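You operate a simulated robot arm through the tools that you are given. There is no shell and no other tool. Be economical: measure what you need, move in short steps, check, and stop when the job is done.

The job below is to be done with a simulated two-armed robot. You get a single attempt, and the scene is never put back.

TASK
Take the lid off the green pot and lay it down on the top of the press bench. Put one of the wood scraps from the top of the press bench on the bench before the stop fence. Stack the carton that says "dowels" from the top of the press bench on top of the carton marked "plugs". Put the small bottle labelled "thin" from the left lower shelf of the wall bench on the lower shelf of the wall bench and the small bottle labelled "thick" on the left end of the wall bench. Do these in any order. Set down upright: small bottle.

It is judged by the outcome, as a careful person would: the job done as asked, and still so three seconds after it is handed in. It fails if anything else is knocked over, pushed out of place, dropped, spilled or broken. A push-on lid holds only when it is set on centred and level and pressed home; a screw cap is set on level and turned clockwise until tight.

THE ROBOT
Two 6-joint arms with fingered hands on one trunk, on a base that drives. Base frame: it is fixed to the floor where the robot stands at the start and does not move with it; the origin is under the middle of the robot, x ahead of it, y to its left, z up. Readings come in m, rad, newtons and seconds.
The left shoulder is at the start at [0.07, 0.191, 1.408], the right one opposite. With the tool pointing down near the work surface each hand reaches from about 0.1 to 0.46 m from the robot's upright axis, wherever it stands, measured 20 degrees to its own side. Places, roughly: bench before the stop fence (48x21 cm) [1.7, -0.12, 0.8]; brown carton, white carton, yellow carton [1, 0, 0.75]; green pot (6x6x6 cm) [0.5, 0.1, 0.8]; left end of the wall bench (38x20 cm) [2.86, -1.28, 0.88]; lower shelf of the wall bench [3, -2.4, 0.4]; small bottle [3, -1.75, 0.5]; wood scrap (3x2x2 cm) [0.5, 0.3, 0.8]. Payload 4.7 kg a hand.
Tool frame (each hand has its own): the origin (TCP) lies between the finger pads and is the grasp point; the fingertips stand 0.036 m ahead of it; z points along the fingers, y is the line along which they close. Largest opening 0.12 m; the body of the gripper starts 0.042 m behind the TCP. The gripper is a hand of 5 fingers: y runs from the thumb to the fingers, the wrist lies at [-0.018, -0.113, -0.198] in the tool frame, and closing takes about 1.5 s.
Orientation is that of the tool frame in the base frame, as [roll, pitch, yaw] about the fixed x, y, z axes, in that order (R = Rz(yaw) Ry(pitch) Rx(roll)). With the fingers straight down and the wrist toward the robot, the tool's x, y and z point along [0, 1, 0], [1, 0, 0] and [0, 0, -1] of the base frame.

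THE INTERFACE
- The arms move only by the tool apply_moves. It takes "left_series", "right_series" or both (then of equal length, played together; a hand with none holds still); each is a list of rows, each an object of numbers (a shift or turn left out is 0, a gripper value left out holds the last): "x", "y", "z": the shift along the tool's x, y, z in units of 40 mm (1.0 is 40 mm); "rx", "ry", "rz": the turn, a rotation vector about the tool's x, y, z in units of 8 degrees (1.0 is 8 degrees). In form: [{"x": .., "y": .., "z": .., "rx": .., "ry": .., "rz": ..}, ...]. A call has 1 to 20 rows; each row shifts and turns the commanded pose from where the row before left it, along the tool's axes as they then stand. "left_jaw" and "right_jaw" are, for a hand that has rows, the opening, from 0 (shut) to 1 (fully open), set as the call begins (left out, the last holds). A call with a number of a shift or a turn outside -1 to 1 is refused whole. A row lasts 0.2 s, in which the tool goes at most 0.05 m and 0.15 rad; a call with a longer step from one row to the next is refused whole, and so is a gripper value outside its range. Where a pose cannot be reached the arm comes as near as it can. A force on the tool above 40 N (or 10 N above the force at the start of the call, whichever is more), or a blocked arm, ends the call early, and 0.2 s more pass. Each finger travels about 0.045 m/s and halts on what it meets, pressing with about 24 N; the grip force reading is that of the motor and also rises with nothing between the fingers. The clock runs only during rows and for 0.2 s after the last one: add rows that do not move to give the fingers time. The reply holds the time, the measured pose of the TCP, the force on the tool along the base axes, the opening and the grip force, in the units named above and with some noise, with the torque about the TCP (base axes, N m) and any sound that the robot's microphone picked up.
- Cameras (640 x 400 px; columns grow to the right, rows downward): "scene" is now at [0.1263, -0.0052, 1.6136]; the picture's right is [-0.07, -1.00, 0.00], its down [-0.77, 0.05, -0.64] and it looks along [0.64, -0.04, -0.77] (base axes); focal length 259 px, centre (320, 200). "left" rides on the left gripper at [-0.073, -0.091, -0.143] in its tool frame; the picture's right is [-0.80, -0.28, 0.53], its down [0.53, -0.73, 0.42] and it looks along [0.27, 0.62, 0.74] (tool axes); focal length 234 px, centre (320, 200). "right" rides on the right gripper at [0.072, -0.091, -0.144] in its tool frame; the picture's right is [-0.80, 0.28, -0.52], its down [-0.53, -0.73, 0.42] and it looks along [-0.27, 0.62, 0.74] (tool axes); focal length 234 px, centre (320, 200). There is no depth. A picture from a camera that has moved, and an enlarged one, comes with that camera's place and axes in the base frame and with its lens.
- get_image(camera): a new picture of that camera. The clock stands still meanwhile.
- slide_trunk(by): slides the trunk up (or, below 0, down) by that many m; the arms and the scene camera ride with it, the base frame stays. It gives what a move gives, with no picture.
- drive_base(legs): drives the robot by 1 to 6 legs, each [ahead, left, turn to the left] in m, m and rad, along the robot's own axes; the way and the turn of a leg run together, so that a leg with both is an arc; at most 1.5 m and 3.142 rad a leg. The arms and the cameras ride along, it lands a little off, and it stops where it bumps. It gives what a move gives.
- move_fingers(index, middle, ring, little, thumb_bend, thumb_turn, hand): sets how far each is bent, from 0 (flat) to 1 (curled in); at 0.3 the hand is open as for a grip, at 0.7 the pads meet at the TCP. One left out holds its place. A second passes; each finger stops where it meets its share of the squeeze, and holds until it gets a number again. A gripper value or a shape takes the hand back. It gives what a move gives, with no picture; readings hold the bend of each and the force on index, middle, ring, little, thumb and palm. thumb_turn goes from beside the hand (0) to across from the fingers (1), as for a grip.
- hand_shape(shape, hand): the hand has 5 fingers and takes this shape, open, in about a second: jaw (thumb against the fingers, like two jaws); tri (thumb and two fingers); tip (a fingertip pinch); poke (one finger out to press); point (the index stretched); flat (the hand flat); cup (the hand cupped); fist (a fist). The gripper value then closes the fingers along that shape, each until it touches; the sizes above hold for jaw. It gives what a move gives, with no picture.
- pan_tilt(pan, tilt): turns the head with the scene camera to pan (to the left, within 1.501 rad either way) and tilt (down, from -0.506 to 1.204), counted from straight ahead of the robot. It gives what a move gives.
- zoom(camera, box): a new picture of the part [left, top, right, bottom] of that camera's present view, enlarged. The clock stands still meanwhile.
- job_done(): hands the job in; it is judged then, once.

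Work in short steps. Places have to be worked out from the pictures, the camera data and where the tool is seen: move nearer, look again, correct. Check each grasp and each placing, and mend what went wrong. You have 165 turns and 138 pictures in all, those below and enlarged ones among them. Open the grippers and draw the arms clear of the work before you hand the job in, unless the task says otherwise.

The tools are called after "Call:" as name(argument=value, ...) on one line, values as JSON. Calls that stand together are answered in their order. apply_moves: Moves the arms, as the interface text tells. Its arguments: {"type":"object","properties":{"left_series":{"type":"array"},"left_jaw":{"type":"number"},"right_series":{"type":"array"},"right_jaw":{"type":"number"}},"required":[]} The other tools are called the same way: slide_trunk (by) slides the trunk up or down; hand_shape (shape, hand) gives the hand a shape; move_fingers (index, middle, ring, little, thumb_bend, thumb_turn, hand) moves the fingers one by one; drive_base (legs) drives the base; pan_tilt (pan, tilt) turns the head that bears the scene camera; get_image (camera) takes a picture; zoom (camera, box) takes an enlarged picture of a part of a camera's view; job_done () hands the job in.

At the start:

```text
time_s: 0.0
left_tcp_pos: [0.6393, 0.304, 1.1971]
left_orientation: [-3.142, 0.001, 1.57]
left_force: [0.9, 0.4, 0.7]
left_wrist_torque: [-0.01, 0.01, 0.03]
left_gripper_width: 0.1199
left_grasp_force: 0.0
left_shape: jaw
left_bend: [0.3, 0.3, 0.3, 0.3, 0.3, 0.98]
left_finger forces: [0.1, 0.0, 0.0, 0.0, 0.0, 0.0]
right_tcp_pos: [0.6587, -0.3218, 1.1951]
right_orientation: [-3.141, 0.002, 1.572]
right_force: [0.2, 0.2, 0.0]
right_wrist_torque: [0.02, 0.02, 0.02]
right_gripper_width: 0.1196
right_grasp_force: 0.0
right_shape: jaw
right_bend: [0.3, 0.3, 0.3, 0.3, 0.3, 0.98]
right_finger forces: [0.1, 0.0, 0.1, 0.0, 0.1, 0.0]
trunk travel left (down, up): [-0.885, 0.055]
robot x, y, heading: [0.002, -0.0018, -0.003]
head pan, tilt: [-0.066, 0.88]
```

scene: 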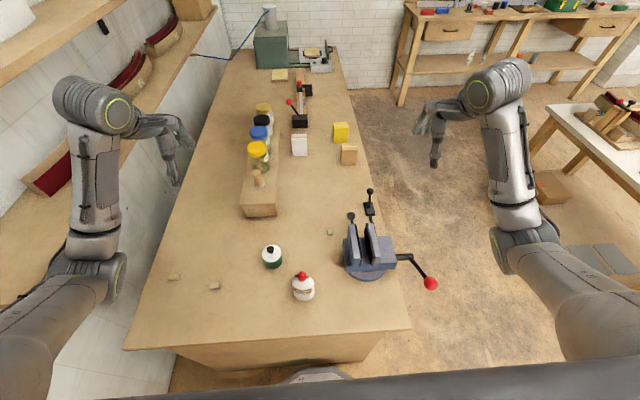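
right: 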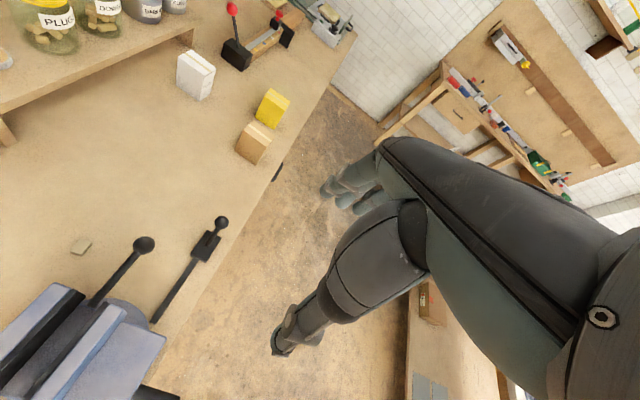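
left: 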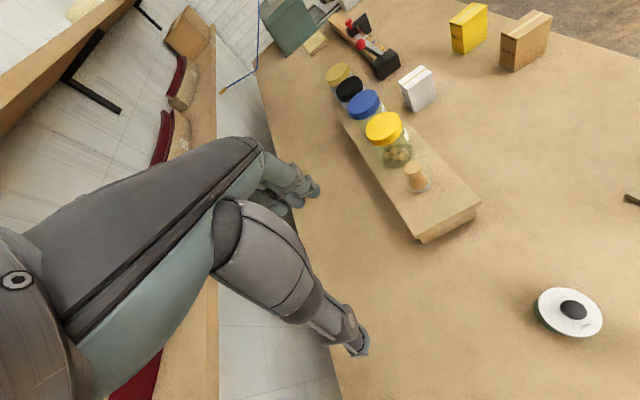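

The scene shows the press bench with pot, scraps, cartons. I'll zoom for detail on the near part and the cartons.

Call:
zoom(camera="scene", box=[150, 210, 350, 335])

Call:
zoom(camera="scene", box=[240, 30, 400, 170])

Call:
zoom(camera="scene", box=[390, 0, 640, 150])

```text
3.20 times, centred on (250, 272) of scene
camera zoom: at [0.1263, -0.0052, 1.6136], right [-0.07, -1.0, 0.0], down [-0.77, 0.05, -0.64], along [0.64, -0.04, -0.77], focal length 829 px, centre (544, -32)
```

zoom: 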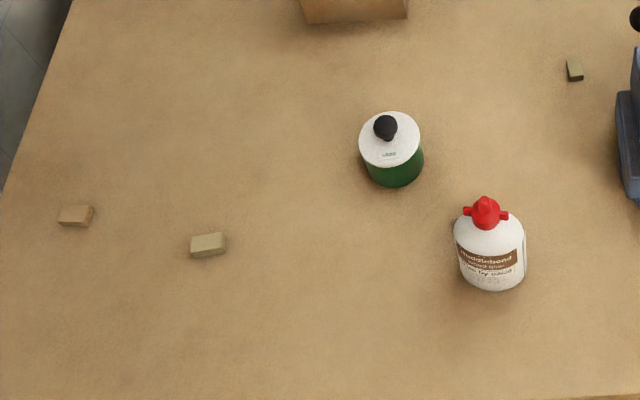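

```text
2.86 times, centred on (320, 100) of scene
camera zoom: at [0.1263, -0.0052, 1.6136], right [-0.07, -1.0, 0.0], down [-0.77, 0.05, -0.64], along [0.64, -0.04, -0.77], focal length 740 px, centre (320, 486)
```

zoom: 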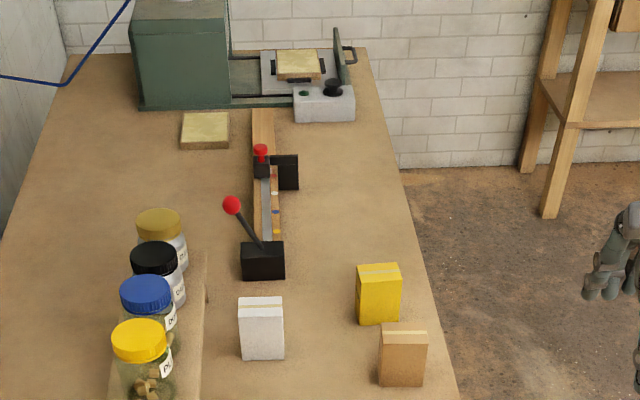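

```text
2.56 times, centred on (515, 75) of scene
camera zoom: at [0.1263, -0.0052, 1.6136], right [-0.07, -1.0, 0.0], down [-0.77, 0.05, -0.64], along [0.64, -0.04, -0.77], focal length 663 px, centre (-179, 520)
```

zoom: 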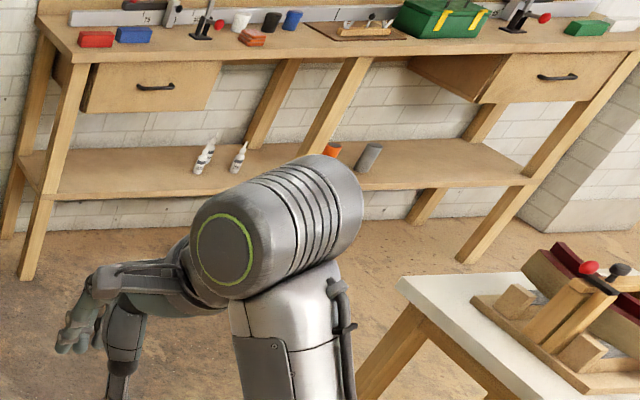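

Bench front edge is about x=0.30 and the pot is near (0.54, 0.12). I'll tilt the head down to see how close the base is to the bench, and zoom the left camera on the pot.

Call:
pan_tilt(pan=0, tilt=1.2)

Call:
get_image(camera="scene")

Call:
zoom(camera="left", box=[320, 0, 640, 200])

Call:
zoom(camera="right", box=[130, 0, 370, 150])

```text
time_s: 0.8
left_tcp_pos: [0.6389, 0.305, 1.1962]
left_orientation: [3.141, 0.0, 1.57]
left_force: [-0.1, 0.4, 0.4]
left_wrist_torque: [-0.01, -0.01, 0.0]
left_gripper_width: 0.1195
left_grasp_force: 0.1
left_shape: jaw
left_bend: [0.3, 0.3, 0.3, 0.3, 0.3, 0.98]
left_finger forces: [0.1, 0.0, 0.0, 0.0, 0.0, 0.1]
right_tcp_pos: [0.6583, -0.322, 1.1955]
right_orientation: [-3.142, 0.001, 1.571]
right_force: [0.0, 0.3, 0.0]
right_wrist_torque: [-0.02, -0.03, -0.01]
right_gripper_width: 0.1197
right_grasp_force: 0.0
right_shape: jaw
right_bend: [0.3, 0.3, 0.3, 0.3, 0.3, 0.98]
right_finger forces: [0.1, 0.0, 0.1, 0.0, 0.1, 0.0]
trunk travel left (down, up): [-0.885, 0.055]
robot x, y, heading: [-0.0035, 0.0006, 0.002]
head pan, tilt: [0.0, 1.201]
```

```text
131 pictures are left
camera scene: at [0.1057, -0.0001, 1.5922], right [0.0, -1.0, 0.0], down [-0.93, 0.0, -0.36], along [0.36, 0.0, -0.93], focal length 259 px, centre (320, 200)
```

scene: 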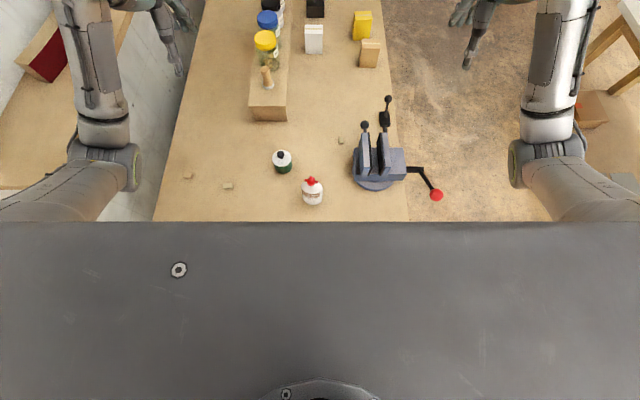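

```text
2.00 times, centred on (480, 100) of left
camera zoom: at [0.5481, 0.2319, 1.3388], right [-0.28, -0.8, -0.53], down [-0.73, 0.53, -0.42], along [0.62, 0.27, -0.74], focal length 468 px, centre (0, 400)
```

zoom: 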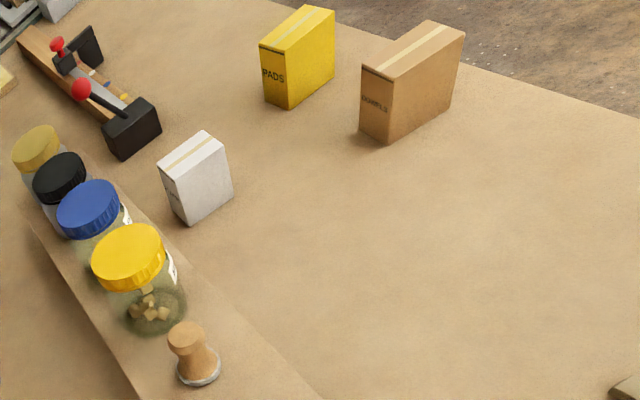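

```text
2.67 times, centred on (250, 75) of right
camera zoom: at [0.5659, -0.2475, 1.3388], right [0.28, -0.8, 0.53], down [-0.73, -0.53, -0.42], along [0.62, -0.27, -0.74], focal length 624 px, centre (507, 533)
```

zoom: 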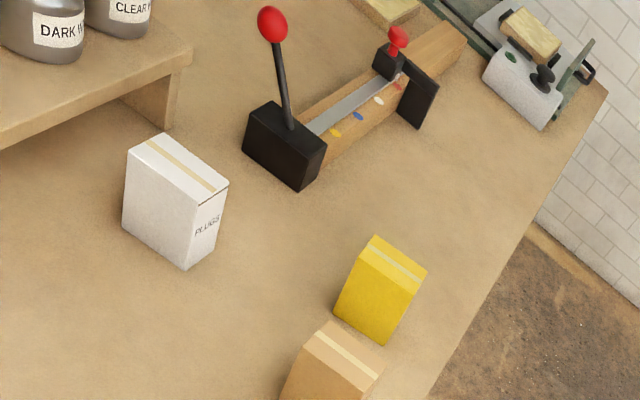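

Brown = DOWELS, yellow = PADS, white = PLUGS. Pot is 0.54 m ahead, so I need to move about 0.1 m nearer; I'll drive ahead in a small step.

Call:
drive_base(legs=[[0.1, 0, 0]])

Call:
pan_tilt(pan=0.1, tilt=0.95)

Call:
get_image(camera="scene")

```text
time_s: 1.8
left_tcp_pos: [0.6752, 0.3052, 1.1938]
left_orientation: [-3.14, -0.003, 1.571]
left_force: [1.1, 0.1, -1.6]
left_wrist_torque: [0.01, 0.07, -0.04]
left_gripper_width: 0.1198
left_grasp_force: 0.0
left_shape: jaw
left_bend: [0.3, 0.3, 0.3, 0.3, 0.3, 0.98]
left_finger forces: [0.0, 0.0, 0.0, 0.1, 0.1, 0.0]
right_tcp_pos: [0.6945, -0.3218, 1.194]
right_orientation: [-3.139, 0.001, 1.571]
right_force: [0.7, 0.1, 0.0]
right_wrist_torque: [0.0, 0.05, 0.01]
right_gripper_width: 0.1198
right_grasp_force: 0.0
right_shape: jaw
right_bend: [0.3, 0.3, 0.3, 0.3, 0.3, 0.98]
right_finger forces: [0.1, 0.0, 0.1, 0.0, 0.1, 0.0]
trunk travel left (down, up): [-0.885, 0.055]
robot x, y, heading: [0.0312, 0.0029, -0.0]
head pan, tilt: [0.0, 1.201]
stopped in leg 1: the robot was blocked; the commanded pose is now the measured one
```

```text
time_s: 2.5
left_tcp_pos: [0.6743, 0.3052, 1.1952]
left_orientation: [-3.141, -0.002, 1.571]
left_force: [0.8, 0.3, 0.3]
left_wrist_torque: [-0.01, 0.07, 0.01]
left_gripper_width: 0.1197
left_grasp_force: 0.0
left_shape: jaw
left_bend: [0.3, 0.3, 0.3, 0.3, 0.3, 0.98]
left_finger forces: [0.0, 0.1, 0.1, 0.1, 0.0, 0.1]
right_tcp_pos: [0.6918, -0.3225, 1.1957]
right_orientation: [-3.141, 0.003, 1.57]
right_force: [0.4, 1.0, 0.5]
right_wrist_torque: [-0.01, 0.0, 0.0]
right_gripper_width: 0.1198
right_grasp_force: 0.0
right_shape: jaw
right_bend: [0.3, 0.3, 0.3, 0.3, 0.3, 0.98]
right_finger forces: [0.0, 0.0, 0.0, 0.1, 0.0, 0.0]
trunk travel left (down, up): [-0.885, 0.055]
robot x, y, heading: [0.0333, 0.0021, -0.002]
head pan, tilt: [0.099, 0.949]
```

```text
128 pictures are left
camera scene: at [0.1564, 0.0071, 1.6081], right [0.1, -0.99, 0.0], down [-0.81, -0.08, -0.58], along [0.58, 0.06, -0.81], focal length 259 px, centre (320, 200)
```

scene: 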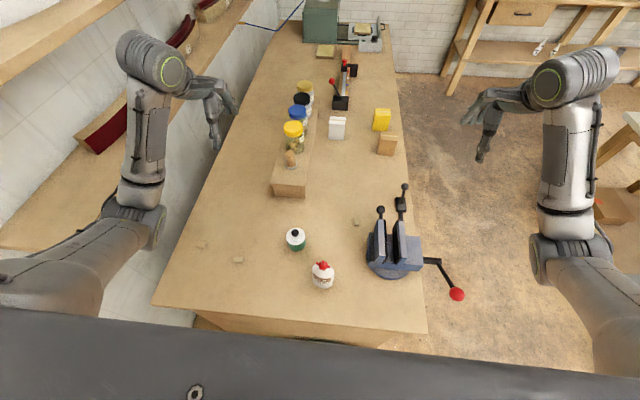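

Base is blocked by the bench at x=0.033, but lowering the trunk keeps the arm's reach. Two views triangulate the lid at about (0.538, 0.127), plate z≈0.86; I'll bring the left hand above it, then lower the trunk.

Call:
apply_moves(left_series=[{"x": -0.89, "y": -0.68}, {"x": -0.89, "y": -0.68}, {"x": -0.89, "y": -0.68}, {"x": -0.89, "y": -0.68}, {"x": -0.89, "y": -0.68}, {}])

Call:
slide_trunk(by=-0.18)

Call:
get_image(camera="left")

Call:
get_image(camera="scene")

```text
time_s: 3.9
left_tcp_pos: [0.593, 0.1637, 1.1142]
left_orientation: [3.137, -0.002, 1.573]
left_force: [0.0, -0.1, -0.5]
left_wrist_torque: [-0.05, 0.0, -0.02]
left_gripper_width: 0.1194
left_grasp_force: 0.0
left_shape: jaw
left_bend: [0.3, 0.3, 0.3, 0.3, 0.3, 0.98]
left_finger forces: [0.0, 0.0, 0.0, 0.1, 0.0, 0.0]
left hand out of reach, approached as far as the arm can: row 1, 2, 3, 4, 5
right_tcp_pos: [0.6896, -0.319, 1.1974]
right_orientation: [3.14, 0.003, 1.571]
right_force: [0.2, 0.6, 0.1]
right_wrist_torque: [-0.04, 0.01, 0.0]
right_gripper_width: 0.1197
right_grasp_force: 0.1
right_shape: jaw
right_bend: [0.3, 0.3, 0.3, 0.3, 0.3, 0.98]
right_finger forces: [0.1, 0.1, 0.1, 0.0, 0.0, 0.1]
trunk travel left (down, up): [-0.885, 0.055]
robot x, y, heading: [0.0326, 0.0007, 0.004]
head pan, tilt: [0.099, 0.949]
```

```text
time_s: 5.9
left_tcp_pos: [0.5937, 0.1616, 0.9358]
left_orientation: [3.133, -0.002, 1.57]
left_force: [-0.7, -0.2, 1.0]
left_wrist_torque: [0.04, 0.0, 0.01]
left_gripper_width: 0.1196
left_grasp_force: 0.1
left_shape: jaw
left_bend: [0.3, 0.3, 0.3, 0.3, 0.3, 0.98]
left_finger forces: [0.1, 0.0, 0.0, 0.0, 0.0, 0.0]
right_tcp_pos: [0.6898, -0.323, 1.0169]
right_orientation: [3.14, 0.001, 1.571]
right_force: [0.5, -0.2, -0.4]
right_wrist_torque: [-0.02, 0.02, -0.01]
right_gripper_width: 0.1196
right_grasp_force: 0.0
right_shape: jaw
right_bend: [0.3, 0.3, 0.3, 0.3, 0.3, 0.98]
right_finger forces: [0.0, 0.0, 0.0, 0.0, 0.1, 0.0]
trunk travel left (down, up): [-0.705, 0.235]
robot x, y, heading: [0.0312, 0.0012, 0.005]
head pan, tilt: [0.099, 0.949]
```

```text
127 pictures are left
camera left: at [0.502, 0.0873, 1.0786], right [-0.27, -0.8, -0.53], down [-0.73, 0.53, -0.43], along [0.63, 0.27, -0.73], focal length 234 px, centre (320, 200)
```

left: 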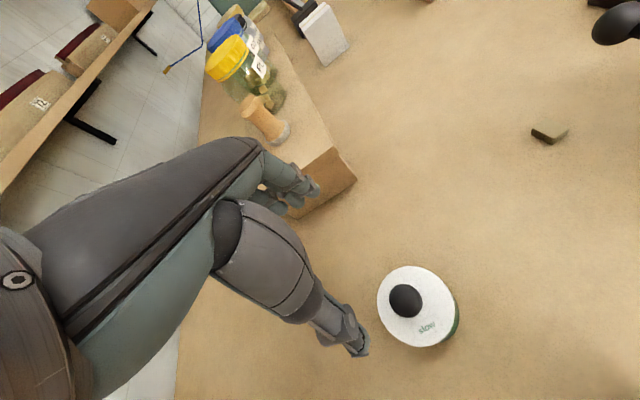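

```text
126 pictures are left
camera scene: at [0.1538, 0.0069, 1.429], right [0.1, -0.99, 0.0], down [-0.81, -0.08, -0.58], along [0.58, 0.06, -0.81], focal length 259 px, centre (320, 200)
```

scene: 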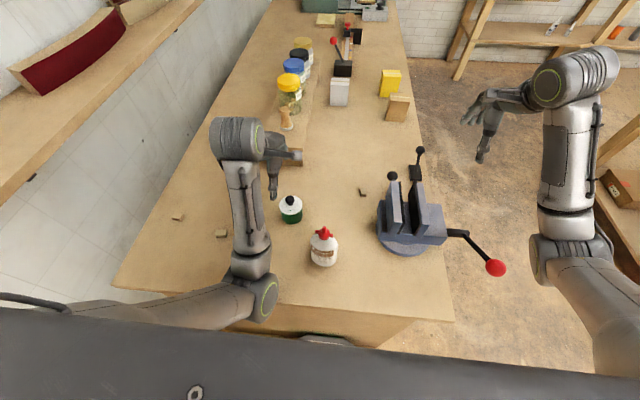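

Lid centre (0.5376, 0.123), knob centre z≈0.885. I'll raise the trunk slightly, then shift the hand to centre over it.

Call:
slide_trunk(by=0.05)

Call:
apply_moves(left_series=[{"x": -0.5, "y": -0.7}, {"x": -0.48, "y": -0.7}, {}])

Call:
get_image(camera="left")

```text
time_s: 6.9
left_tcp_pos: [0.5951, 0.1608, 0.9842]
left_orientation: [3.135, 0.0, 1.572]
left_force: [0.0, -0.4, -0.6]
left_wrist_torque: [0.03, 0.0, 0.01]
left_gripper_width: 0.1195
left_grasp_force: 0.1
left_shape: jaw
left_bend: [0.3, 0.3, 0.3, 0.3, 0.3, 0.98]
left_finger forces: [0.0, 0.0, 0.1, 0.0, 0.0, 0.0]
right_tcp_pos: [0.6909, -0.3218, 1.0671]
right_orientation: [3.141, 0.001, 1.574]
right_force: [0.2, 0.6, -0.4]
right_wrist_torque: [0.0, 0.02, 0.03]
right_gripper_width: 0.1199
right_grasp_force: 0.1
right_shape: jaw
right_bend: [0.3, 0.3, 0.3, 0.3, 0.3, 0.98]
right_finger forces: [0.1, 0.1, 0.1, 0.1, 0.1, 0.0]
trunk travel left (down, up): [-0.755, 0.185]
robot x, y, heading: [0.035, -0.0021, 0.002]
head pan, tilt: [0.099, 0.949]
```

```text
time_s: 7.4
left_tcp_pos: [0.5743, 0.2241, 0.9947]
left_orientation: [3.069, -0.205, 1.646]
left_force: [0.4, 1.1, 0.5]
left_wrist_torque: [0.01, 0.01, -0.03]
left_gripper_width: 0.12
left_grasp_force: 0.1
left_shape: jaw
left_bend: [0.3, 0.3, 0.3, 0.3, 0.3, 0.98]
left_finger forces: [0.2, 0.0, 0.0, 0.1, 0.0, 0.0]
left hand out of reach, approached as far as the arm can: row 2
right_tcp_pos: [0.6907, -0.3199, 1.0658]
right_orientation: [3.141, 0.004, 1.572]
right_force: [-0.3, -0.5, 0.2]
right_wrist_torque: [-0.03, 0.02, -0.01]
right_gripper_width: 0.1198
right_grasp_force: 0.0
right_shape: jaw
right_bend: [0.3, 0.3, 0.3, 0.3, 0.3, 0.98]
right_finger forces: [0.0, 0.0, 0.1, 0.0, 0.0, 0.0]
trunk travel left (down, up): [-0.755, 0.185]
robot x, y, heading: [0.0327, 0.0018, 0.0]
head pan, tilt: [0.099, 0.949]
stopped in row 2 (left hand): the arm was blocked; the commanded pose is now the measured one
```

```text
125 pictures are left
camera left: at [0.4805, 0.1163, 1.1129], right [-0.19, -0.69, -0.7], down [-0.74, 0.56, -0.36], along [0.64, 0.45, -0.62], focal length 234 px, centre (320, 200)
```

left: 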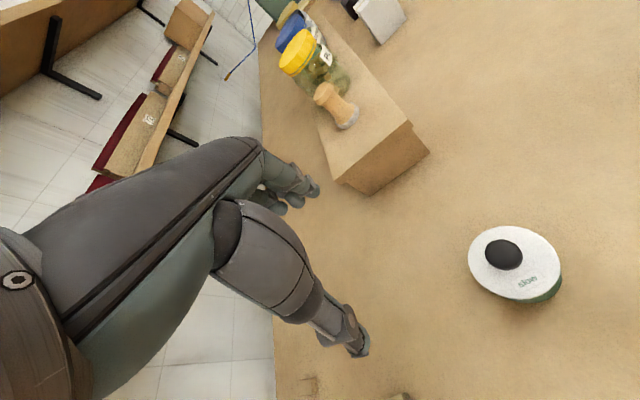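

The arm's reach needs the wrist 0.40–0.49 m from the shoulder, so the trunk should be higher. I'll raise it 0.15 and then level the hand, go down, and centre.

Call:
slide_trunk(by=0.15)

Call:
apply_moves(left_series=[{"rx": 0.155, "ry": -0.5, "rz": 0.16, "z": 0.5}, {"rx": 0.155, "ry": -0.5, "rz": 0.16, "z": 0.9}, {"rx": 0.155, "ry": -0.5, "rz": 0.16, "z": 0.9}, {"z": 0.9, "x": -0.6, "y": -0.2}, {"z": 0.6, "x": -0.9, "y": -0.3}, {"z": 0.5, "x": -0.9, "y": -0.3}, {}])

Call:
get_image(camera="left")

```text
time_s: 9.2
left_tcp_pos: [0.5741, 0.2209, 1.1449]
left_orientation: [3.067, -0.205, 1.645]
left_force: [0.8, -0.4, 0.6]
left_wrist_torque: [0.03, -0.02, -0.01]
left_gripper_width: 0.1199
left_grasp_force: 0.1
left_shape: jaw
left_bend: [0.3, 0.3, 0.3, 0.3, 0.3, 0.98]
left_finger forces: [0.0, 0.0, 0.1, 0.0, 0.1, 0.1]
right_tcp_pos: [0.6906, -0.3221, 1.217]
right_orientation: [3.14, 0.002, 1.573]
right_force: [-0.4, -0.2, 0.3]
right_wrist_torque: [0.0, 0.02, 0.03]
right_gripper_width: 0.1199
right_grasp_force: 0.0
right_shape: jaw
right_bend: [0.3, 0.3, 0.3, 0.3, 0.3, 0.98]
right_finger forces: [0.1, 0.0, 0.0, 0.1, 0.0, 0.1]
trunk travel left (down, up): [-0.905, 0.035]
robot x, y, heading: [0.0298, 0.0027, 0.003]
head pan, tilt: [0.099, 0.949]
```

```text
time_s: 10.7
left_tcp_pos: [0.5516, 0.2373, 0.9655]
left_orientation: [3.129, -0.206, 1.572]
left_force: [-0.3, 0.4, 0.1]
left_wrist_torque: [0.02, 0.02, -0.03]
left_gripper_width: 0.1199
left_grasp_force: 0.0
left_shape: jaw
left_bend: [0.3, 0.3, 0.3, 0.3, 0.3, 0.98]
left_finger forces: [0.1, 0.1, 0.1, 0.0, 0.0, 0.1]
right_tcp_pos: [0.6908, -0.3197, 1.216]
right_orientation: [3.139, 0.004, 1.571]
right_force: [0.9, 0.0, 0.4]
right_wrist_torque: [0.01, -0.01, 0.0]
right_gripper_width: 0.1197
right_grasp_force: 0.1
right_shape: jaw
right_bend: [0.3, 0.3, 0.3, 0.3, 0.3, 0.98]
right_finger forces: [0.0, 0.0, 0.0, 0.0, 0.0, 0.1]
trunk travel left (down, up): [-0.905, 0.035]
robot x, y, heading: [0.0326, 0.0001, 0.004]
head pan, tilt: [0.099, 0.949]
stopped in row 7 (left hand): the arm was blocked; the commanded pose is now the measured one
```

```text
124 pictures are left
camera left: at [0.4598, 0.1369, 1.0895], right [-0.27, -0.68, -0.68], down [-0.73, 0.61, -0.32], along [0.63, 0.41, -0.66], focal length 234 px, centre (320, 200)
```

left: 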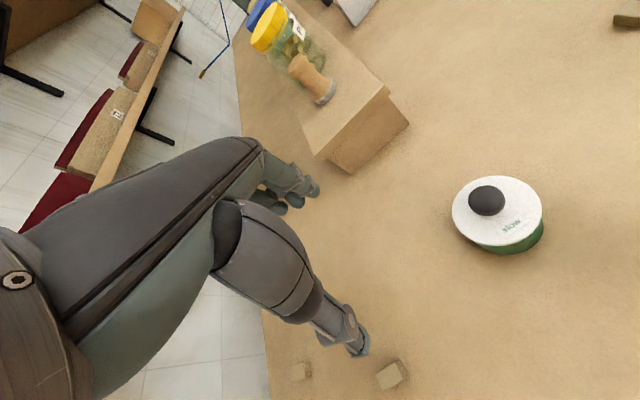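

The tilt about tool y isn't being undone; something blocks the arm. I'll look from the scene camera.

Call:
get_image(camera="scene")

```text
123 pictures are left
camera scene: at [0.1535, 0.0101, 1.6285], right [0.1, -0.99, 0.0], down [-0.81, -0.08, -0.58], along [0.58, 0.06, -0.81], focal length 259 px, centre (320, 200)
```

scene: 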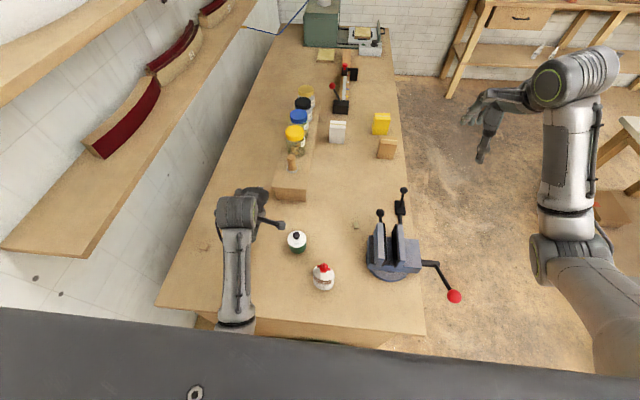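

The elbow is folded tight inward; shifting the base about 0.1 m right puts the pot straight ahead of the left shoulder. First I'll lift the hand, level it, then shift.

Call:
apply_moves(left_series=[{"z": -0.9}, {"z": -0.9}, {"z": -0.9, "x": 0.4}, {"ry": -0.7, "x": 0.3}, {"ry": -0.78}, {}])

Call:
drive_base(legs=[[-0.01, -0.1, 0]])

```text
time_s: 12.1
left_tcp_pos: [0.552, 0.2383, 1.0789]
left_orientation: [3.127, 0.003, 1.567]
left_force: [-0.6, -0.2, -1.1]
left_wrist_torque: [-0.01, 0.07, -0.02]
left_gripper_width: 0.1197
left_grasp_force: 0.0
left_shape: jaw
left_bend: [0.3, 0.3, 0.3, 0.3, 0.3, 0.98]
left_finger forces: [0.1, 0.0, 0.0, 0.1, 0.0, 0.0]
right_tcp_pos: [0.6902, -0.3235, 1.2162]
right_orientation: [3.141, 0.0, 1.569]
right_force: [-0.2, -0.1, -0.3]
right_wrist_torque: [0.02, 0.01, 0.01]
right_gripper_width: 0.1195
right_grasp_force: 0.1
right_shape: jaw
right_bend: [0.3, 0.3, 0.3, 0.3, 0.3, 0.98]
right_finger forces: [0.0, 0.1, 0.0, 0.1, 0.0, 0.0]
trunk travel left (down, up): [-0.905, 0.035]
robot x, y, heading: [0.0314, -0.0027, -0.001]
head pan, tilt: [0.099, 0.949]
```

```text
time_s: 13.2
left_tcp_pos: [0.5419, 0.1424, 1.0772]
left_orientation: [3.126, 0.003, 1.568]
left_force: [-1.0, 0.2, -0.5]
left_wrist_torque: [-0.03, 0.01, 0.0]
left_gripper_width: 0.1198
left_grasp_force: 0.1
left_shape: jaw
left_bend: [0.3, 0.3, 0.3, 0.3, 0.3, 0.98]
left_finger forces: [0.1, 0.0, 0.0, 0.1, 0.0, 0.0]
right_tcp_pos: [0.6806, -0.4203, 1.2173]
right_orientation: [3.14, 0.004, 1.573]
right_force: [-0.3, -0.1, -1.1]
right_wrist_torque: [0.02, 0.02, 0.0]
right_gripper_width: 0.1195
right_grasp_force: 0.1
right_shape: jaw
right_bend: [0.3, 0.3, 0.3, 0.3, 0.3, 0.98]
right_finger forces: [0.0, 0.1, 0.0, 0.0, 0.1, 0.0]
trunk travel left (down, up): [-0.905, 0.035]
robot x, y, heading: [0.0226, -0.1035, 0.003]
head pan, tilt: [0.099, 0.949]
```

Level and near. I'll descend to TCP z≈0.95, centring on (0.538, 0.123), and look.

Call:
apply_moves(left_series=[{"z": 0.8, "x": -0.24, "y": -0.05}, {"z": 0.8, "x": -0.24, "y": -0.05}, {"z": 0.8}, {"z": 0.7}, {}])

Call:
get_image(camera="left")

Call:
zoom(camera="scene", box=[180, 160, 340, 300])

```text
time_s: 14.4
left_tcp_pos: [0.5396, 0.121, 0.9528]
left_orientation: [3.127, -0.001, 1.569]
left_force: [-0.6, -0.1, -1.1]
left_wrist_torque: [-0.01, 0.0, 0.01]
left_gripper_width: 0.1202
left_grasp_force: 0.1
left_shape: jaw
left_bend: [0.3, 0.3, 0.3, 0.3, 0.3, 0.98]
left_finger forces: [0.0, 0.0, 0.0, 0.1, 0.1, 0.0]
right_tcp_pos: [0.6811, -0.4214, 1.2161]
right_orientation: [3.141, 0.001, 1.573]
right_force: [0.0, -0.1, 0.0]
right_wrist_torque: [0.0, 0.04, 0.01]
right_gripper_width: 0.1199
right_grasp_force: 0.1
right_shape: jaw
right_bend: [0.3, 0.3, 0.3, 0.3, 0.3, 0.98]
right_finger forces: [0.0, 0.0, 0.1, 0.0, 0.0, 0.0]
trunk travel left (down, up): [-0.905, 0.035]
robot x, y, heading: [0.0218, -0.099, -0.001]
head pan, tilt: [0.099, 0.949]
```

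```text
122 pictures are left
camera left: at [0.4478, 0.0477, 1.0948], right [-0.27, -0.8, -0.53], down [-0.73, 0.53, -0.44], along [0.63, 0.26, -0.73], focal length 234 px, centre (320, 200)
```

left: 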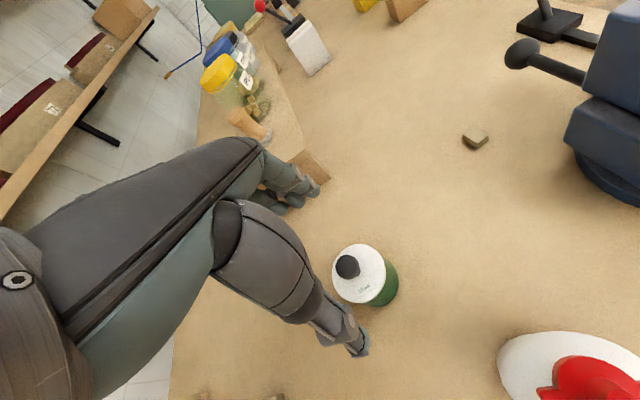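

```text
2.86 times, centred on (260, 230) of scene
camera zoom: at [0.1444, -0.0939, 1.6284], right [0.1, -0.99, 0.0], down [-0.81, -0.08, -0.58], along [0.58, 0.06, -0.81], focal length 740 px, centre (491, 114)
```

zoom: 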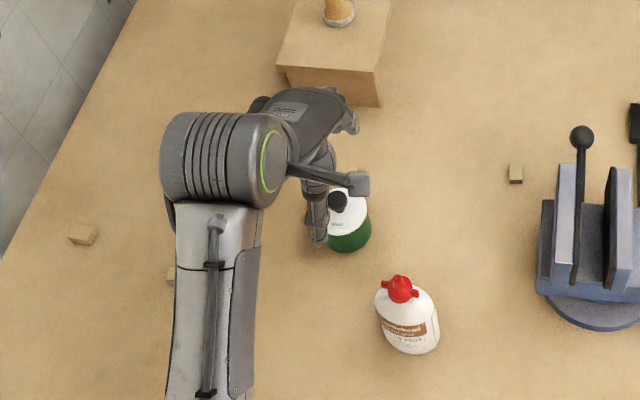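

Lid offset is only about −6 mm in x. I'll correct and go down to TCP z≈0.905, so fingertips are just above the plate beside the knob.

Call:
apply_moves(left_series=[{"z": 0.4, "y": -0.13}, {"z": 0.4}, {"z": 0.4}, {}])

Call:
get_image(camera="left")

```text
time_s: 15.4
left_tcp_pos: [0.5359, 0.1212, 0.9052]
left_orientation: [3.127, 0.002, 1.57]
left_force: [0.4, 0.9, 0.8]
left_wrist_torque: [0.0, -0.01, 0.0]
left_gripper_width: 0.1199
left_grasp_force: 0.1
left_shape: jaw
left_bend: [0.3, 0.3, 0.3, 0.3, 0.3, 0.98]
left_finger forces: [0.0, 0.0, 0.1, 0.1, 0.0, 0.0]
right_tcp_pos: [0.6813, -0.4213, 1.2173]
right_orientation: [3.138, 0.001, 1.572]
right_force: [0.2, 0.3, 0.3]
right_wrist_torque: [-0.02, 0.01, 0.02]
right_gripper_width: 0.1198
right_grasp_force: 0.1
right_shape: jaw
right_bend: [0.3, 0.3, 0.3, 0.3, 0.3, 0.98]
right_finger forces: [0.1, 0.0, 0.0, 0.0, 0.0, 0.1]
trunk travel left (down, up): [-0.905, 0.035]
robot x, y, heading: [0.0202, -0.0982, 0.001]
head pan, tilt: [0.099, 0.949]
```

```text
120 pictures are left
camera left: at [0.4427, 0.0481, 1.0468], right [-0.27, -0.8, -0.53], down [-0.73, 0.53, -0.44], along [0.63, 0.26, -0.73], focal length 234 px, centre (320, 200)
```

left: 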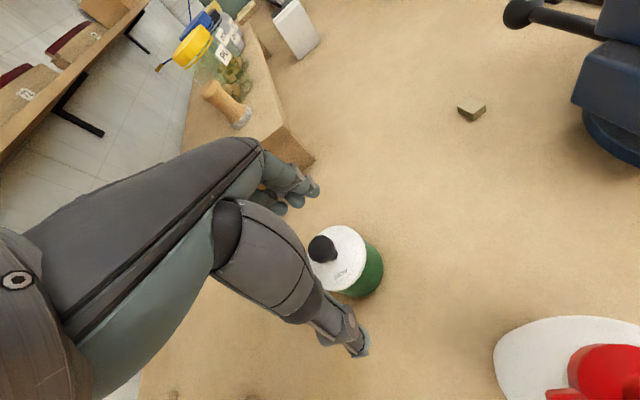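

Knob is right under the TCP (~15 mm below it). Small correction, then close.

Call:
apply_moves(left_series=[{"y": -0.1}])

Call:
apply_moves(left_series=[{}, {}, {}, {}, {}, {}, {}, {}], left_jaw=0)

Call:
get_image(camera="left")

```text
time_s: 15.8
left_tcp_pos: [0.5326, 0.1209, 0.9058]
left_orientation: [3.126, 0.001, 1.569]
left_force: [-0.6, -0.1, -0.2]
left_wrist_torque: [0.0, 0.02, -0.02]
left_gripper_width: 0.1197
left_grasp_force: 0.1
left_shape: jaw
left_bend: [0.3, 0.3, 0.3, 0.3, 0.3, 0.98]
left_finger forces: [0.1, 0.0, 0.0, 0.0, 0.0, 0.0]
right_tcp_pos: [0.6805, -0.4216, 1.2168]
right_orientation: [3.14, 0.002, 1.574]
right_force: [0.3, -0.1, -0.1]
right_wrist_torque: [0.01, -0.02, -0.04]
right_gripper_width: 0.1196
right_grasp_force: 0.1
right_shape: jaw
right_bend: [0.3, 0.3, 0.3, 0.3, 0.3, 0.98]
right_finger forces: [0.0, 0.0, 0.0, 0.1, 0.0, 0.0]
trunk travel left (down, up): [-0.905, 0.035]
robot x, y, heading: [0.0223, -0.1025, 0.007]
head pan, tilt: [0.099, 0.949]
```

```text
time_s: 17.6
left_tcp_pos: [0.5313, 0.122, 0.9052]
left_orientation: [3.127, 0.001, 1.569]
left_force: [-1.2, -0.2, 1.5]
left_wrist_torque: [0.03, 0.0, -0.01]
left_gripper_width: 0.016
left_grasp_force: 24.2
left_shape: jaw
left_bend: [0.73, 0.56, 0.61, 0.58, 0.72, 1.0]
left_finger forces: [10.0, 6.5, 0.0, 0.1, 19.3, 0.0]
right_tcp_pos: [0.6794, -0.4216, 1.2171]
right_orientation: [3.141, 0.001, 1.572]
right_force: [0.3, -0.4, 0.1]
right_wrist_torque: [-0.01, 0.03, 0.01]
right_gripper_width: 0.1196
right_grasp_force: 0.0
right_shape: jaw
right_bend: [0.3, 0.3, 0.3, 0.3, 0.3, 0.98]
right_finger forces: [0.0, 0.1, 0.0, 0.0, 0.0, 0.0]
trunk travel left (down, up): [-0.905, 0.035]
robot x, y, heading: [0.0225, -0.0998, 0.001]
head pan, tilt: [0.099, 0.949]
heard: snap
```

```text
119 pictures are left
camera left: at [0.4386, 0.048, 1.0472], right [-0.27, -0.8, -0.53], down [-0.73, 0.53, -0.44], along [0.63, 0.26, -0.73], focal length 234 px, centre (320, 200)
```

left: 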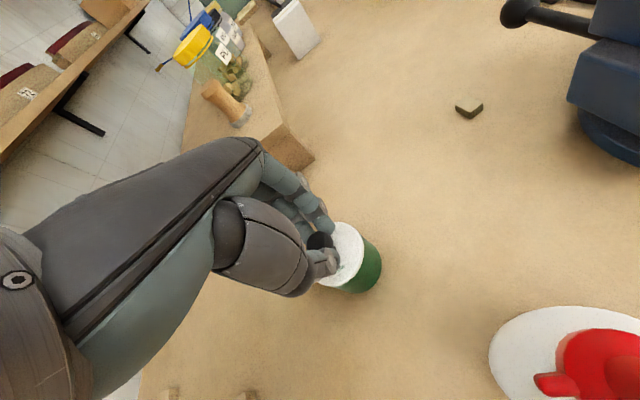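

Grip on the knob holds (snap heard, probably lid freeing). Lift gently 5 cm and look.

Call:
apply_moves(left_series=[{"z": -0.15}, {"z": -0.25}, {"z": -0.4}, {"z": -0.5}, {}])

Call:
get_image(camera="left")

Call:
zoom(camera="scene", box=[180, 160, 340, 300])

```text
time_s: 18.8
left_tcp_pos: [0.5317, 0.1213, 0.9578]
left_orientation: [3.128, 0.003, 1.569]
left_force: [-0.3, 0.0, -0.4]
left_wrist_torque: [0.02, -0.01, -0.03]
left_gripper_width: 0.0161
left_grasp_force: 24.3
left_shape: jaw
left_bend: [0.73, 0.56, 0.61, 0.58, 0.72, 1.0]
left_finger forces: [10.4, 6.9, 0.0, 0.0, 18.3, 0.0]
right_tcp_pos: [0.6809, -0.4215, 1.2166]
right_orientation: [3.139, 0.002, 1.573]
right_force: [0.1, 0.0, 0.4]
right_wrist_torque: [-0.02, -0.01, 0.02]
right_gripper_width: 0.1197
right_grasp_force: 0.0
right_shape: jaw
right_bend: [0.3, 0.3, 0.3, 0.3, 0.3, 0.98]
right_finger forces: [0.1, 0.0, 0.0, 0.0, 0.0, 0.0]
trunk travel left (down, up): [-0.905, 0.035]
robot x, y, heading: [0.0243, -0.1026, 0.002]
head pan, tilt: [0.099, 0.949]
```

```text
118 pictures are left
camera left: at [0.4381, 0.048, 1.0997], right [-0.27, -0.8, -0.53], down [-0.73, 0.53, -0.44], along [0.63, 0.26, -0.73], focal length 234 px, centre (320, 200)
```

left: 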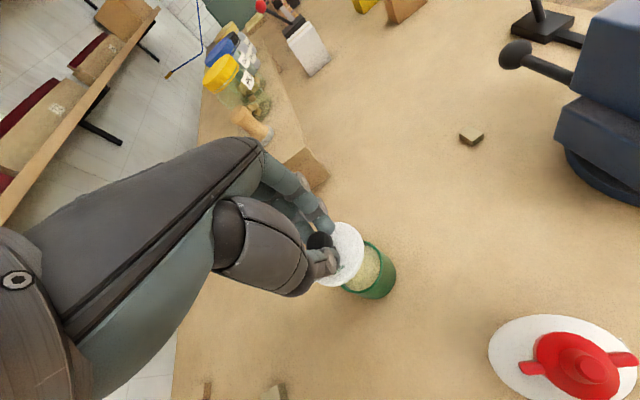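

```text
2.86 times, centred on (260, 230) of scene
camera zoom: at [0.1443, -0.0934, 1.6284], right [0.1, -0.99, 0.0], down [-0.81, -0.08, -0.58], along [0.58, 0.06, -0.81], focal length 740 px, centre (491, 114)
```

zoom: 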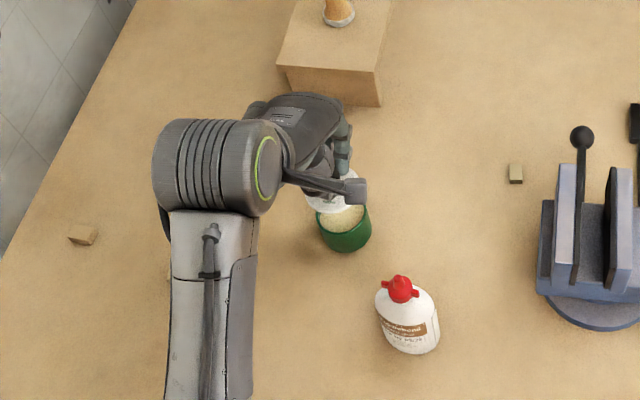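

Lid is off, pot undisturbed. I'll carry it 12 cm left (to ~(0.54, 0.24)) and lower it to just above the bench.

Call:
apply_moves(left_series=[{"z": -0.4, "x": 0.4}, {"x": 0.9, "y": 0.1}, {"x": 0.9, "y": 0.1}, {"x": 0.8}, {"z": 0.8}, {"z": 0.8}, {"z": 0.6}, {}])

Call:
get_image(camera="left")

Call:
zoom(camera="scene", box=[160, 160, 320, 300])

```text
time_s: 20.6
left_tcp_pos: [0.5408, 0.241, 0.8856]
left_orientation: [3.128, -0.001, 1.569]
left_force: [0.1, -0.8, -0.5]
left_wrist_torque: [0.0, -0.04, 0.01]
left_gripper_width: 0.0158
left_grasp_force: 24.2
left_shape: jaw
left_bend: [0.73, 0.56, 0.61, 0.58, 0.72, 1.0]
left_finger forces: [10.3, 7.2, 0.1, 0.0, 18.3, 0.0]
right_tcp_pos: [0.6805, -0.4218, 1.2174]
right_orientation: [3.14, 0.002, 1.574]
right_force: [-0.3, -0.8, 0.1]
right_wrist_torque: [0.01, 0.0, 0.02]
right_gripper_width: 0.1196
right_grasp_force: 0.0
right_shape: jaw
right_bend: [0.3, 0.3, 0.3, 0.3, 0.3, 0.98]
right_finger forces: [0.0, 0.0, 0.0, 0.1, 0.0, 0.0]
trunk travel left (down, up): [-0.905, 0.035]
robot x, y, heading: [0.0233, -0.0987, 0.003]
head pan, tilt: [0.099, 0.949]
```

```text
116 pictures are left
camera left: at [0.448, 0.1673, 1.0271], right [-0.27, -0.8, -0.53], down [-0.73, 0.53, -0.44], along [0.63, 0.26, -0.73], focal length 234 px, centre (320, 200)
```

left: 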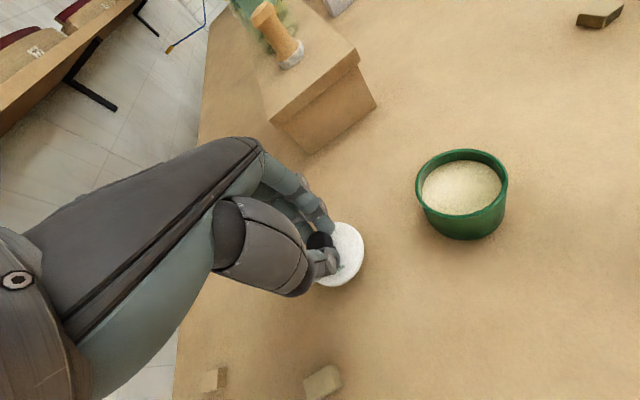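

```text
2.86 times, centred on (240, 230) of scene
camera zoom: at [0.1444, -0.0937, 1.6284], right [0.1, -0.99, 0.0], down [-0.81, -0.08, -0.58], along [0.58, 0.06, -0.81], focal length 740 px, centre (549, 114)
```

zoom: 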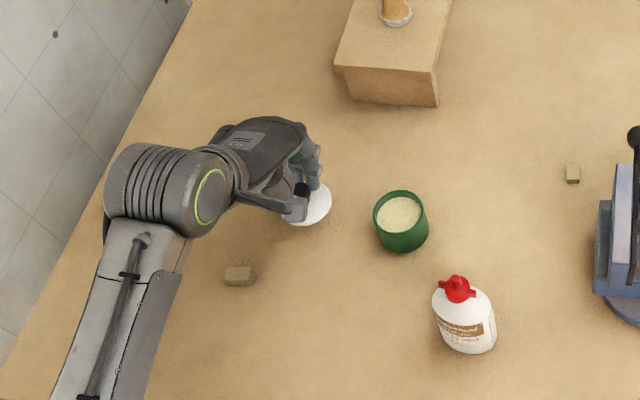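

Clear space below; I'll lower in small steps until I feel contact.

Call:
apply_moves(left_series=[{"z": 0.2}, {"z": 0.2}, {"z": 0.15}, {}])

Call:
apply_moves(left_series=[{"z": 0.1}, {"z": 0.1}, {}])

```text
time_s: 21.6
left_tcp_pos: [0.5405, 0.2415, 0.863]
left_orientation: [3.128, 0.002, 1.571]
left_force: [-0.2, 0.1, -0.1]
left_wrist_torque: [0.04, 0.02, -0.03]
left_gripper_width: 0.0157
left_grasp_force: 23.9
left_shape: jaw
left_bend: [0.73, 0.56, 0.61, 0.58, 0.72, 1.0]
left_finger forces: [10.4, 7.3, 0.0, 0.0, 18.4, 0.0]
right_tcp_pos: [0.68, -0.4214, 1.2174]
right_orientation: [3.14, 0.0, 1.573]
right_force: [0.2, -0.3, -0.4]
right_wrist_torque: [0.01, -0.04, 0.02]
right_gripper_width: 0.1197
right_grasp_force: 0.1
right_shape: jaw
right_bend: [0.3, 0.3, 0.3, 0.3, 0.3, 0.98]
right_finger forces: [0.1, 0.1, 0.0, 0.1, 0.1, 0.0]
trunk travel left (down, up): [-0.905, 0.035]
robot x, y, heading: [0.0226, -0.097, 0.001]
head pan, tilt: [0.099, 0.949]
```

```text
time_s: 22.4
left_tcp_pos: [0.5408, 0.2406, 0.8564]
left_orientation: [3.125, 0.0, 1.568]
left_force: [-0.5, -0.1, 3.4]
left_wrist_torque: [0.0, -0.13, 0.02]
left_gripper_width: 0.0158
left_grasp_force: 24.0
left_shape: jaw
left_bend: [0.73, 0.56, 0.61, 0.58, 0.72, 1.0]
left_finger forces: [11.2, 8.3, 0.1, 0.0, 19.2, 0.1]
right_tcp_pos: [0.6804, -0.4219, 1.216]
right_orientation: [3.141, 0.002, 1.573]
right_force: [0.9, 0.3, 0.3]
right_wrist_torque: [-0.02, 0.03, 0.0]
right_gripper_width: 0.1195
right_grasp_force: 0.1
right_shape: jaw
right_bend: [0.3, 0.3, 0.3, 0.3, 0.3, 0.98]
right_finger forces: [0.1, 0.0, 0.0, 0.1, 0.0, 0.0]
trunk travel left (down, up): [-0.905, 0.035]
robot x, y, heading: [0.0222, -0.1018, -0.0]
head pan, tilt: [0.099, 0.949]
```

Contact felt. Open the hand and lift.

Call:
apply_moves(left_series=[{}, {}, {}, {}, {}, {}, {}], left_jaw=1)

Call:
apply_moves(left_series=[{"z": -0.8}, {"z": -0.9}, {"z": -0.9}, {"z": -0.5}, {}])

Call:
get_image(camera="left")

```text
time_s: 24.0
left_tcp_pos: [0.5418, 0.242, 0.8553]
left_orientation: [3.128, 0.001, 1.568]
left_force: [-0.2, -0.2, 0.1]
left_wrist_torque: [0.02, 0.0, 0.03]
left_gripper_width: 0.1196
left_grasp_force: 0.1
left_shape: jaw
left_bend: [0.3, 0.3, 0.3, 0.3, 0.3, 0.98]
left_finger forces: [0.0, 0.0, 0.0, 0.0, 0.0, 0.0]
right_tcp_pos: [0.6813, -0.4218, 1.2158]
right_orientation: [3.139, 0.001, 1.573]
right_force: [-0.6, -0.4, 0.6]
right_wrist_torque: [-0.01, -0.02, 0.03]
right_gripper_width: 0.1197
right_grasp_force: 0.0
right_shape: jaw
right_bend: [0.3, 0.3, 0.3, 0.3, 0.3, 0.98]
right_finger forces: [0.0, 0.0, 0.0, 0.0, 0.1, 0.0]
trunk travel left (down, up): [-0.905, 0.035]
robot x, y, heading: [0.0226, -0.099, 0.005]
head pan, tilt: [0.099, 0.949]
```

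```text
time_s: 25.2
left_tcp_pos: [0.5389, 0.2407, 0.9805]
left_orientation: [3.128, 0.002, 1.569]
left_force: [0.3, -0.3, 0.4]
left_wrist_torque: [-0.02, -0.03, 0.01]
left_gripper_width: 0.1196
left_grasp_force: 0.1
left_shape: jaw
left_bend: [0.3, 0.3, 0.3, 0.3, 0.3, 0.98]
left_finger forces: [0.0, 0.0, 0.0, 0.0, 0.0, 0.0]
right_tcp_pos: [0.6806, -0.421, 1.2163]
right_orientation: [3.141, 0.002, 1.573]
right_force: [0.0, 0.4, -0.3]
right_wrist_torque: [-0.02, -0.01, -0.01]
right_gripper_width: 0.1197
right_grasp_force: 0.1
right_shape: jaw
right_bend: [0.3, 0.3, 0.3, 0.3, 0.3, 0.98]
right_finger forces: [0.1, 0.1, 0.0, 0.0, 0.0, 0.1]
trunk travel left (down, up): [-0.905, 0.035]
robot x, y, heading: [0.0226, -0.0992, -0.001]
head pan, tilt: [0.099, 0.949]
```

```text
114 pictures are left
camera left: at [0.4465, 0.1672, 1.1219], right [-0.27, -0.8, -0.53], down [-0.73, 0.53, -0.44], along [0.63, 0.26, -0.73], focal length 234 px, centre (320, 200)
```

left: 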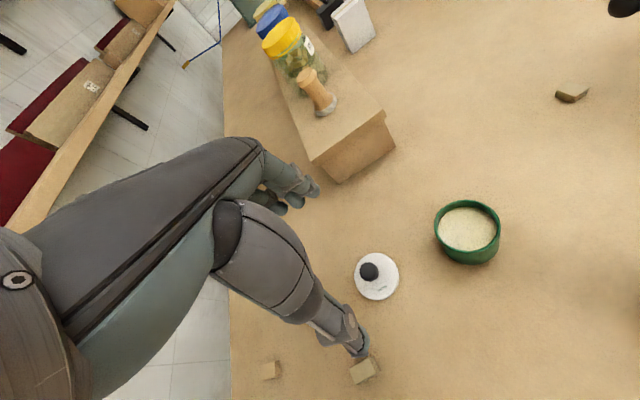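

Lid lies flat, knob up. I'll use the outer scrap at about (0.50, 0.445), away from the lid: drive left 0.2 m and look.

Call:
drive_base(legs=[[0, 0.2, 0]])

Call:
apply_moves(left_series=[{"y": -0.8}, {"y": -0.2, "z": 0.3}, {"z": 0.6}, {}])

Call:
get_image(camera="left")

Call:
get_image(camera="scene")

```text
time_s: 26.8
left_tcp_pos: [0.5391, 0.4368, 0.981]
left_orientation: [3.127, 0.0, 1.567]
left_force: [0.5, 0.0, -0.2]
left_wrist_torque: [-0.02, 0.01, -0.01]
left_gripper_width: 0.1199
left_grasp_force: 0.1
left_shape: jaw
left_bend: [0.3, 0.3, 0.3, 0.3, 0.3, 0.98]
left_finger forces: [0.0, 0.0, 0.0, 0.0, 0.0, 0.0]
right_tcp_pos: [0.6808, -0.2259, 1.2164]
right_orientation: [3.141, 0.0, 1.572]
right_force: [-0.9, -0.3, -0.7]
right_wrist_torque: [0.0, 0.04, 0.01]
right_gripper_width: 0.1198
right_grasp_force: 0.1
right_shape: jaw
right_bend: [0.3, 0.3, 0.3, 0.3, 0.3, 0.98]
right_finger forces: [0.0, 0.0, 0.0, 0.0, 0.0, 0.0]
trunk travel left (down, up): [-0.905, 0.035]
robot x, y, heading: [0.0225, 0.1001, 0.001]
head pan, tilt: [0.099, 0.949]
```

```text
time_s: 27.8
left_tcp_pos: [0.4989, 0.438, 0.9431]
left_orientation: [3.126, 0.001, 1.568]
left_force: [0.4, -0.3, 0.1]
left_wrist_torque: [0.0, 0.01, 0.04]
left_gripper_width: 0.1198
left_grasp_force: 0.1
left_shape: jaw
left_bend: [0.3, 0.3, 0.3, 0.3, 0.3, 0.98]
left_finger forces: [0.0, 0.0, 0.0, 0.1, 0.0, 0.0]
right_tcp_pos: [0.6796, -0.2243, 1.2159]
right_orientation: [3.141, 0.001, 1.573]
right_force: [-0.1, -0.5, -0.5]
right_wrist_torque: [0.01, -0.03, 0.01]
right_gripper_width: 0.1197
right_grasp_force: 0.1
right_shape: jaw
right_bend: [0.3, 0.3, 0.3, 0.3, 0.3, 0.98]
right_finger forces: [0.1, 0.0, 0.0, 0.0, 0.0, 0.1]
trunk travel left (down, up): [-0.905, 0.035]
robot x, y, heading: [0.0203, 0.0973, 0.002]
head pan, tilt: [0.099, 0.949]
```

```text
113 pictures are left
camera left: at [0.4061, 0.3656, 1.085], right [-0.27, -0.8, -0.53], down [-0.73, 0.53, -0.44], along [0.63, 0.26, -0.73], focal length 234 px, centre (320, 200)
```

left: 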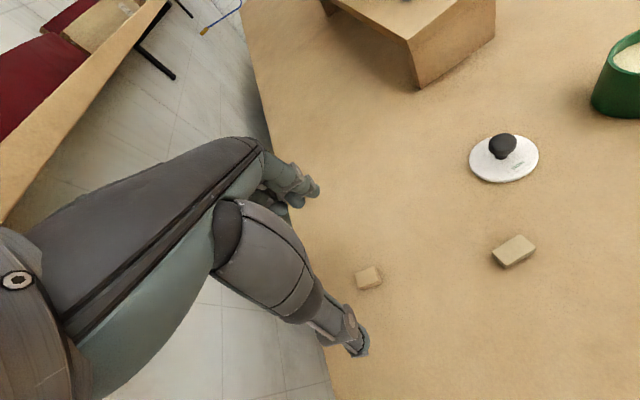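

```text
112 pictures are left
camera scene: at [0.1432, 0.1049, 1.6285], right [0.1, -0.99, 0.0], down [-0.81, -0.08, -0.58], along [0.58, 0.06, -0.81], focal length 259 px, centre (320, 200)
```

scene: 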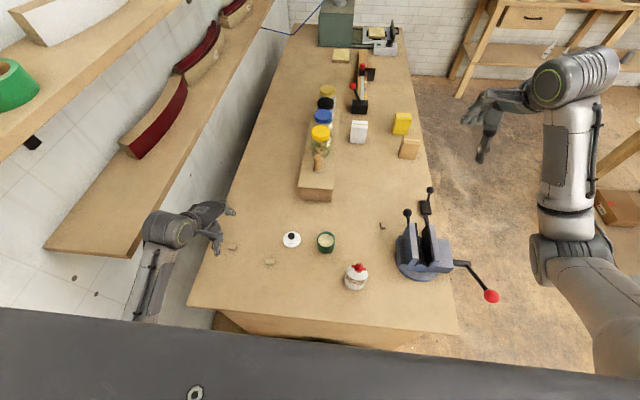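

Scrap is right beneath the TCP. Descend to z≈0.842 with small final steps.

Call:
apply_moves(left_series=[{"z": 0.8}, {"z": 0.8}, {"z": 0.5}, {"z": 0.2}, {"z": 0.15}, {}])

Call:
get_image(camera="left")

```text
time_s: 29.2
left_tcp_pos: [0.503, 0.4397, 0.844]
left_orientation: [3.126, 0.003, 1.57]
left_force: [-0.8, -0.1, 0.0]
left_wrist_torque: [0.0, -0.01, -0.01]
left_gripper_width: 0.1197
left_grasp_force: 0.0
left_shape: jaw
left_bend: [0.3, 0.3, 0.3, 0.3, 0.3, 0.98]
left_finger forces: [0.0, 0.0, 0.0, 0.1, 0.0, 0.0]
right_tcp_pos: [0.68, -0.2226, 1.2151]
right_orientation: [3.138, 0.002, 1.572]
right_force: [-0.6, 0.8, 0.5]
right_wrist_torque: [0.0, -0.01, -0.01]
right_gripper_width: 0.1198
right_grasp_force: 0.0
right_shape: jaw
right_bend: [0.3, 0.3, 0.3, 0.3, 0.3, 0.98]
right_finger forces: [0.0, 0.1, 0.0, 0.0, 0.0, 0.1]
trunk travel left (down, up): [-0.905, 0.035]
robot x, y, heading: [0.0229, 0.0947, 0.01]
head pan, tilt: [0.099, 0.949]
```

```text
111 pictures are left
camera left: at [0.4086, 0.3661, 0.9862], right [-0.27, -0.8, -0.53], down [-0.73, 0.53, -0.44], along [0.63, 0.26, -0.73], focal length 234 px, centre (320, 200)
```

left: 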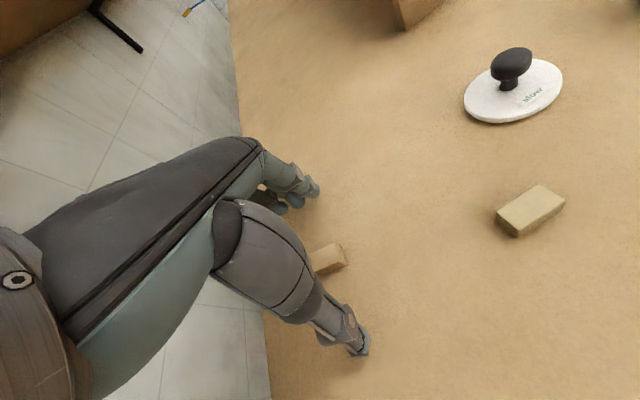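

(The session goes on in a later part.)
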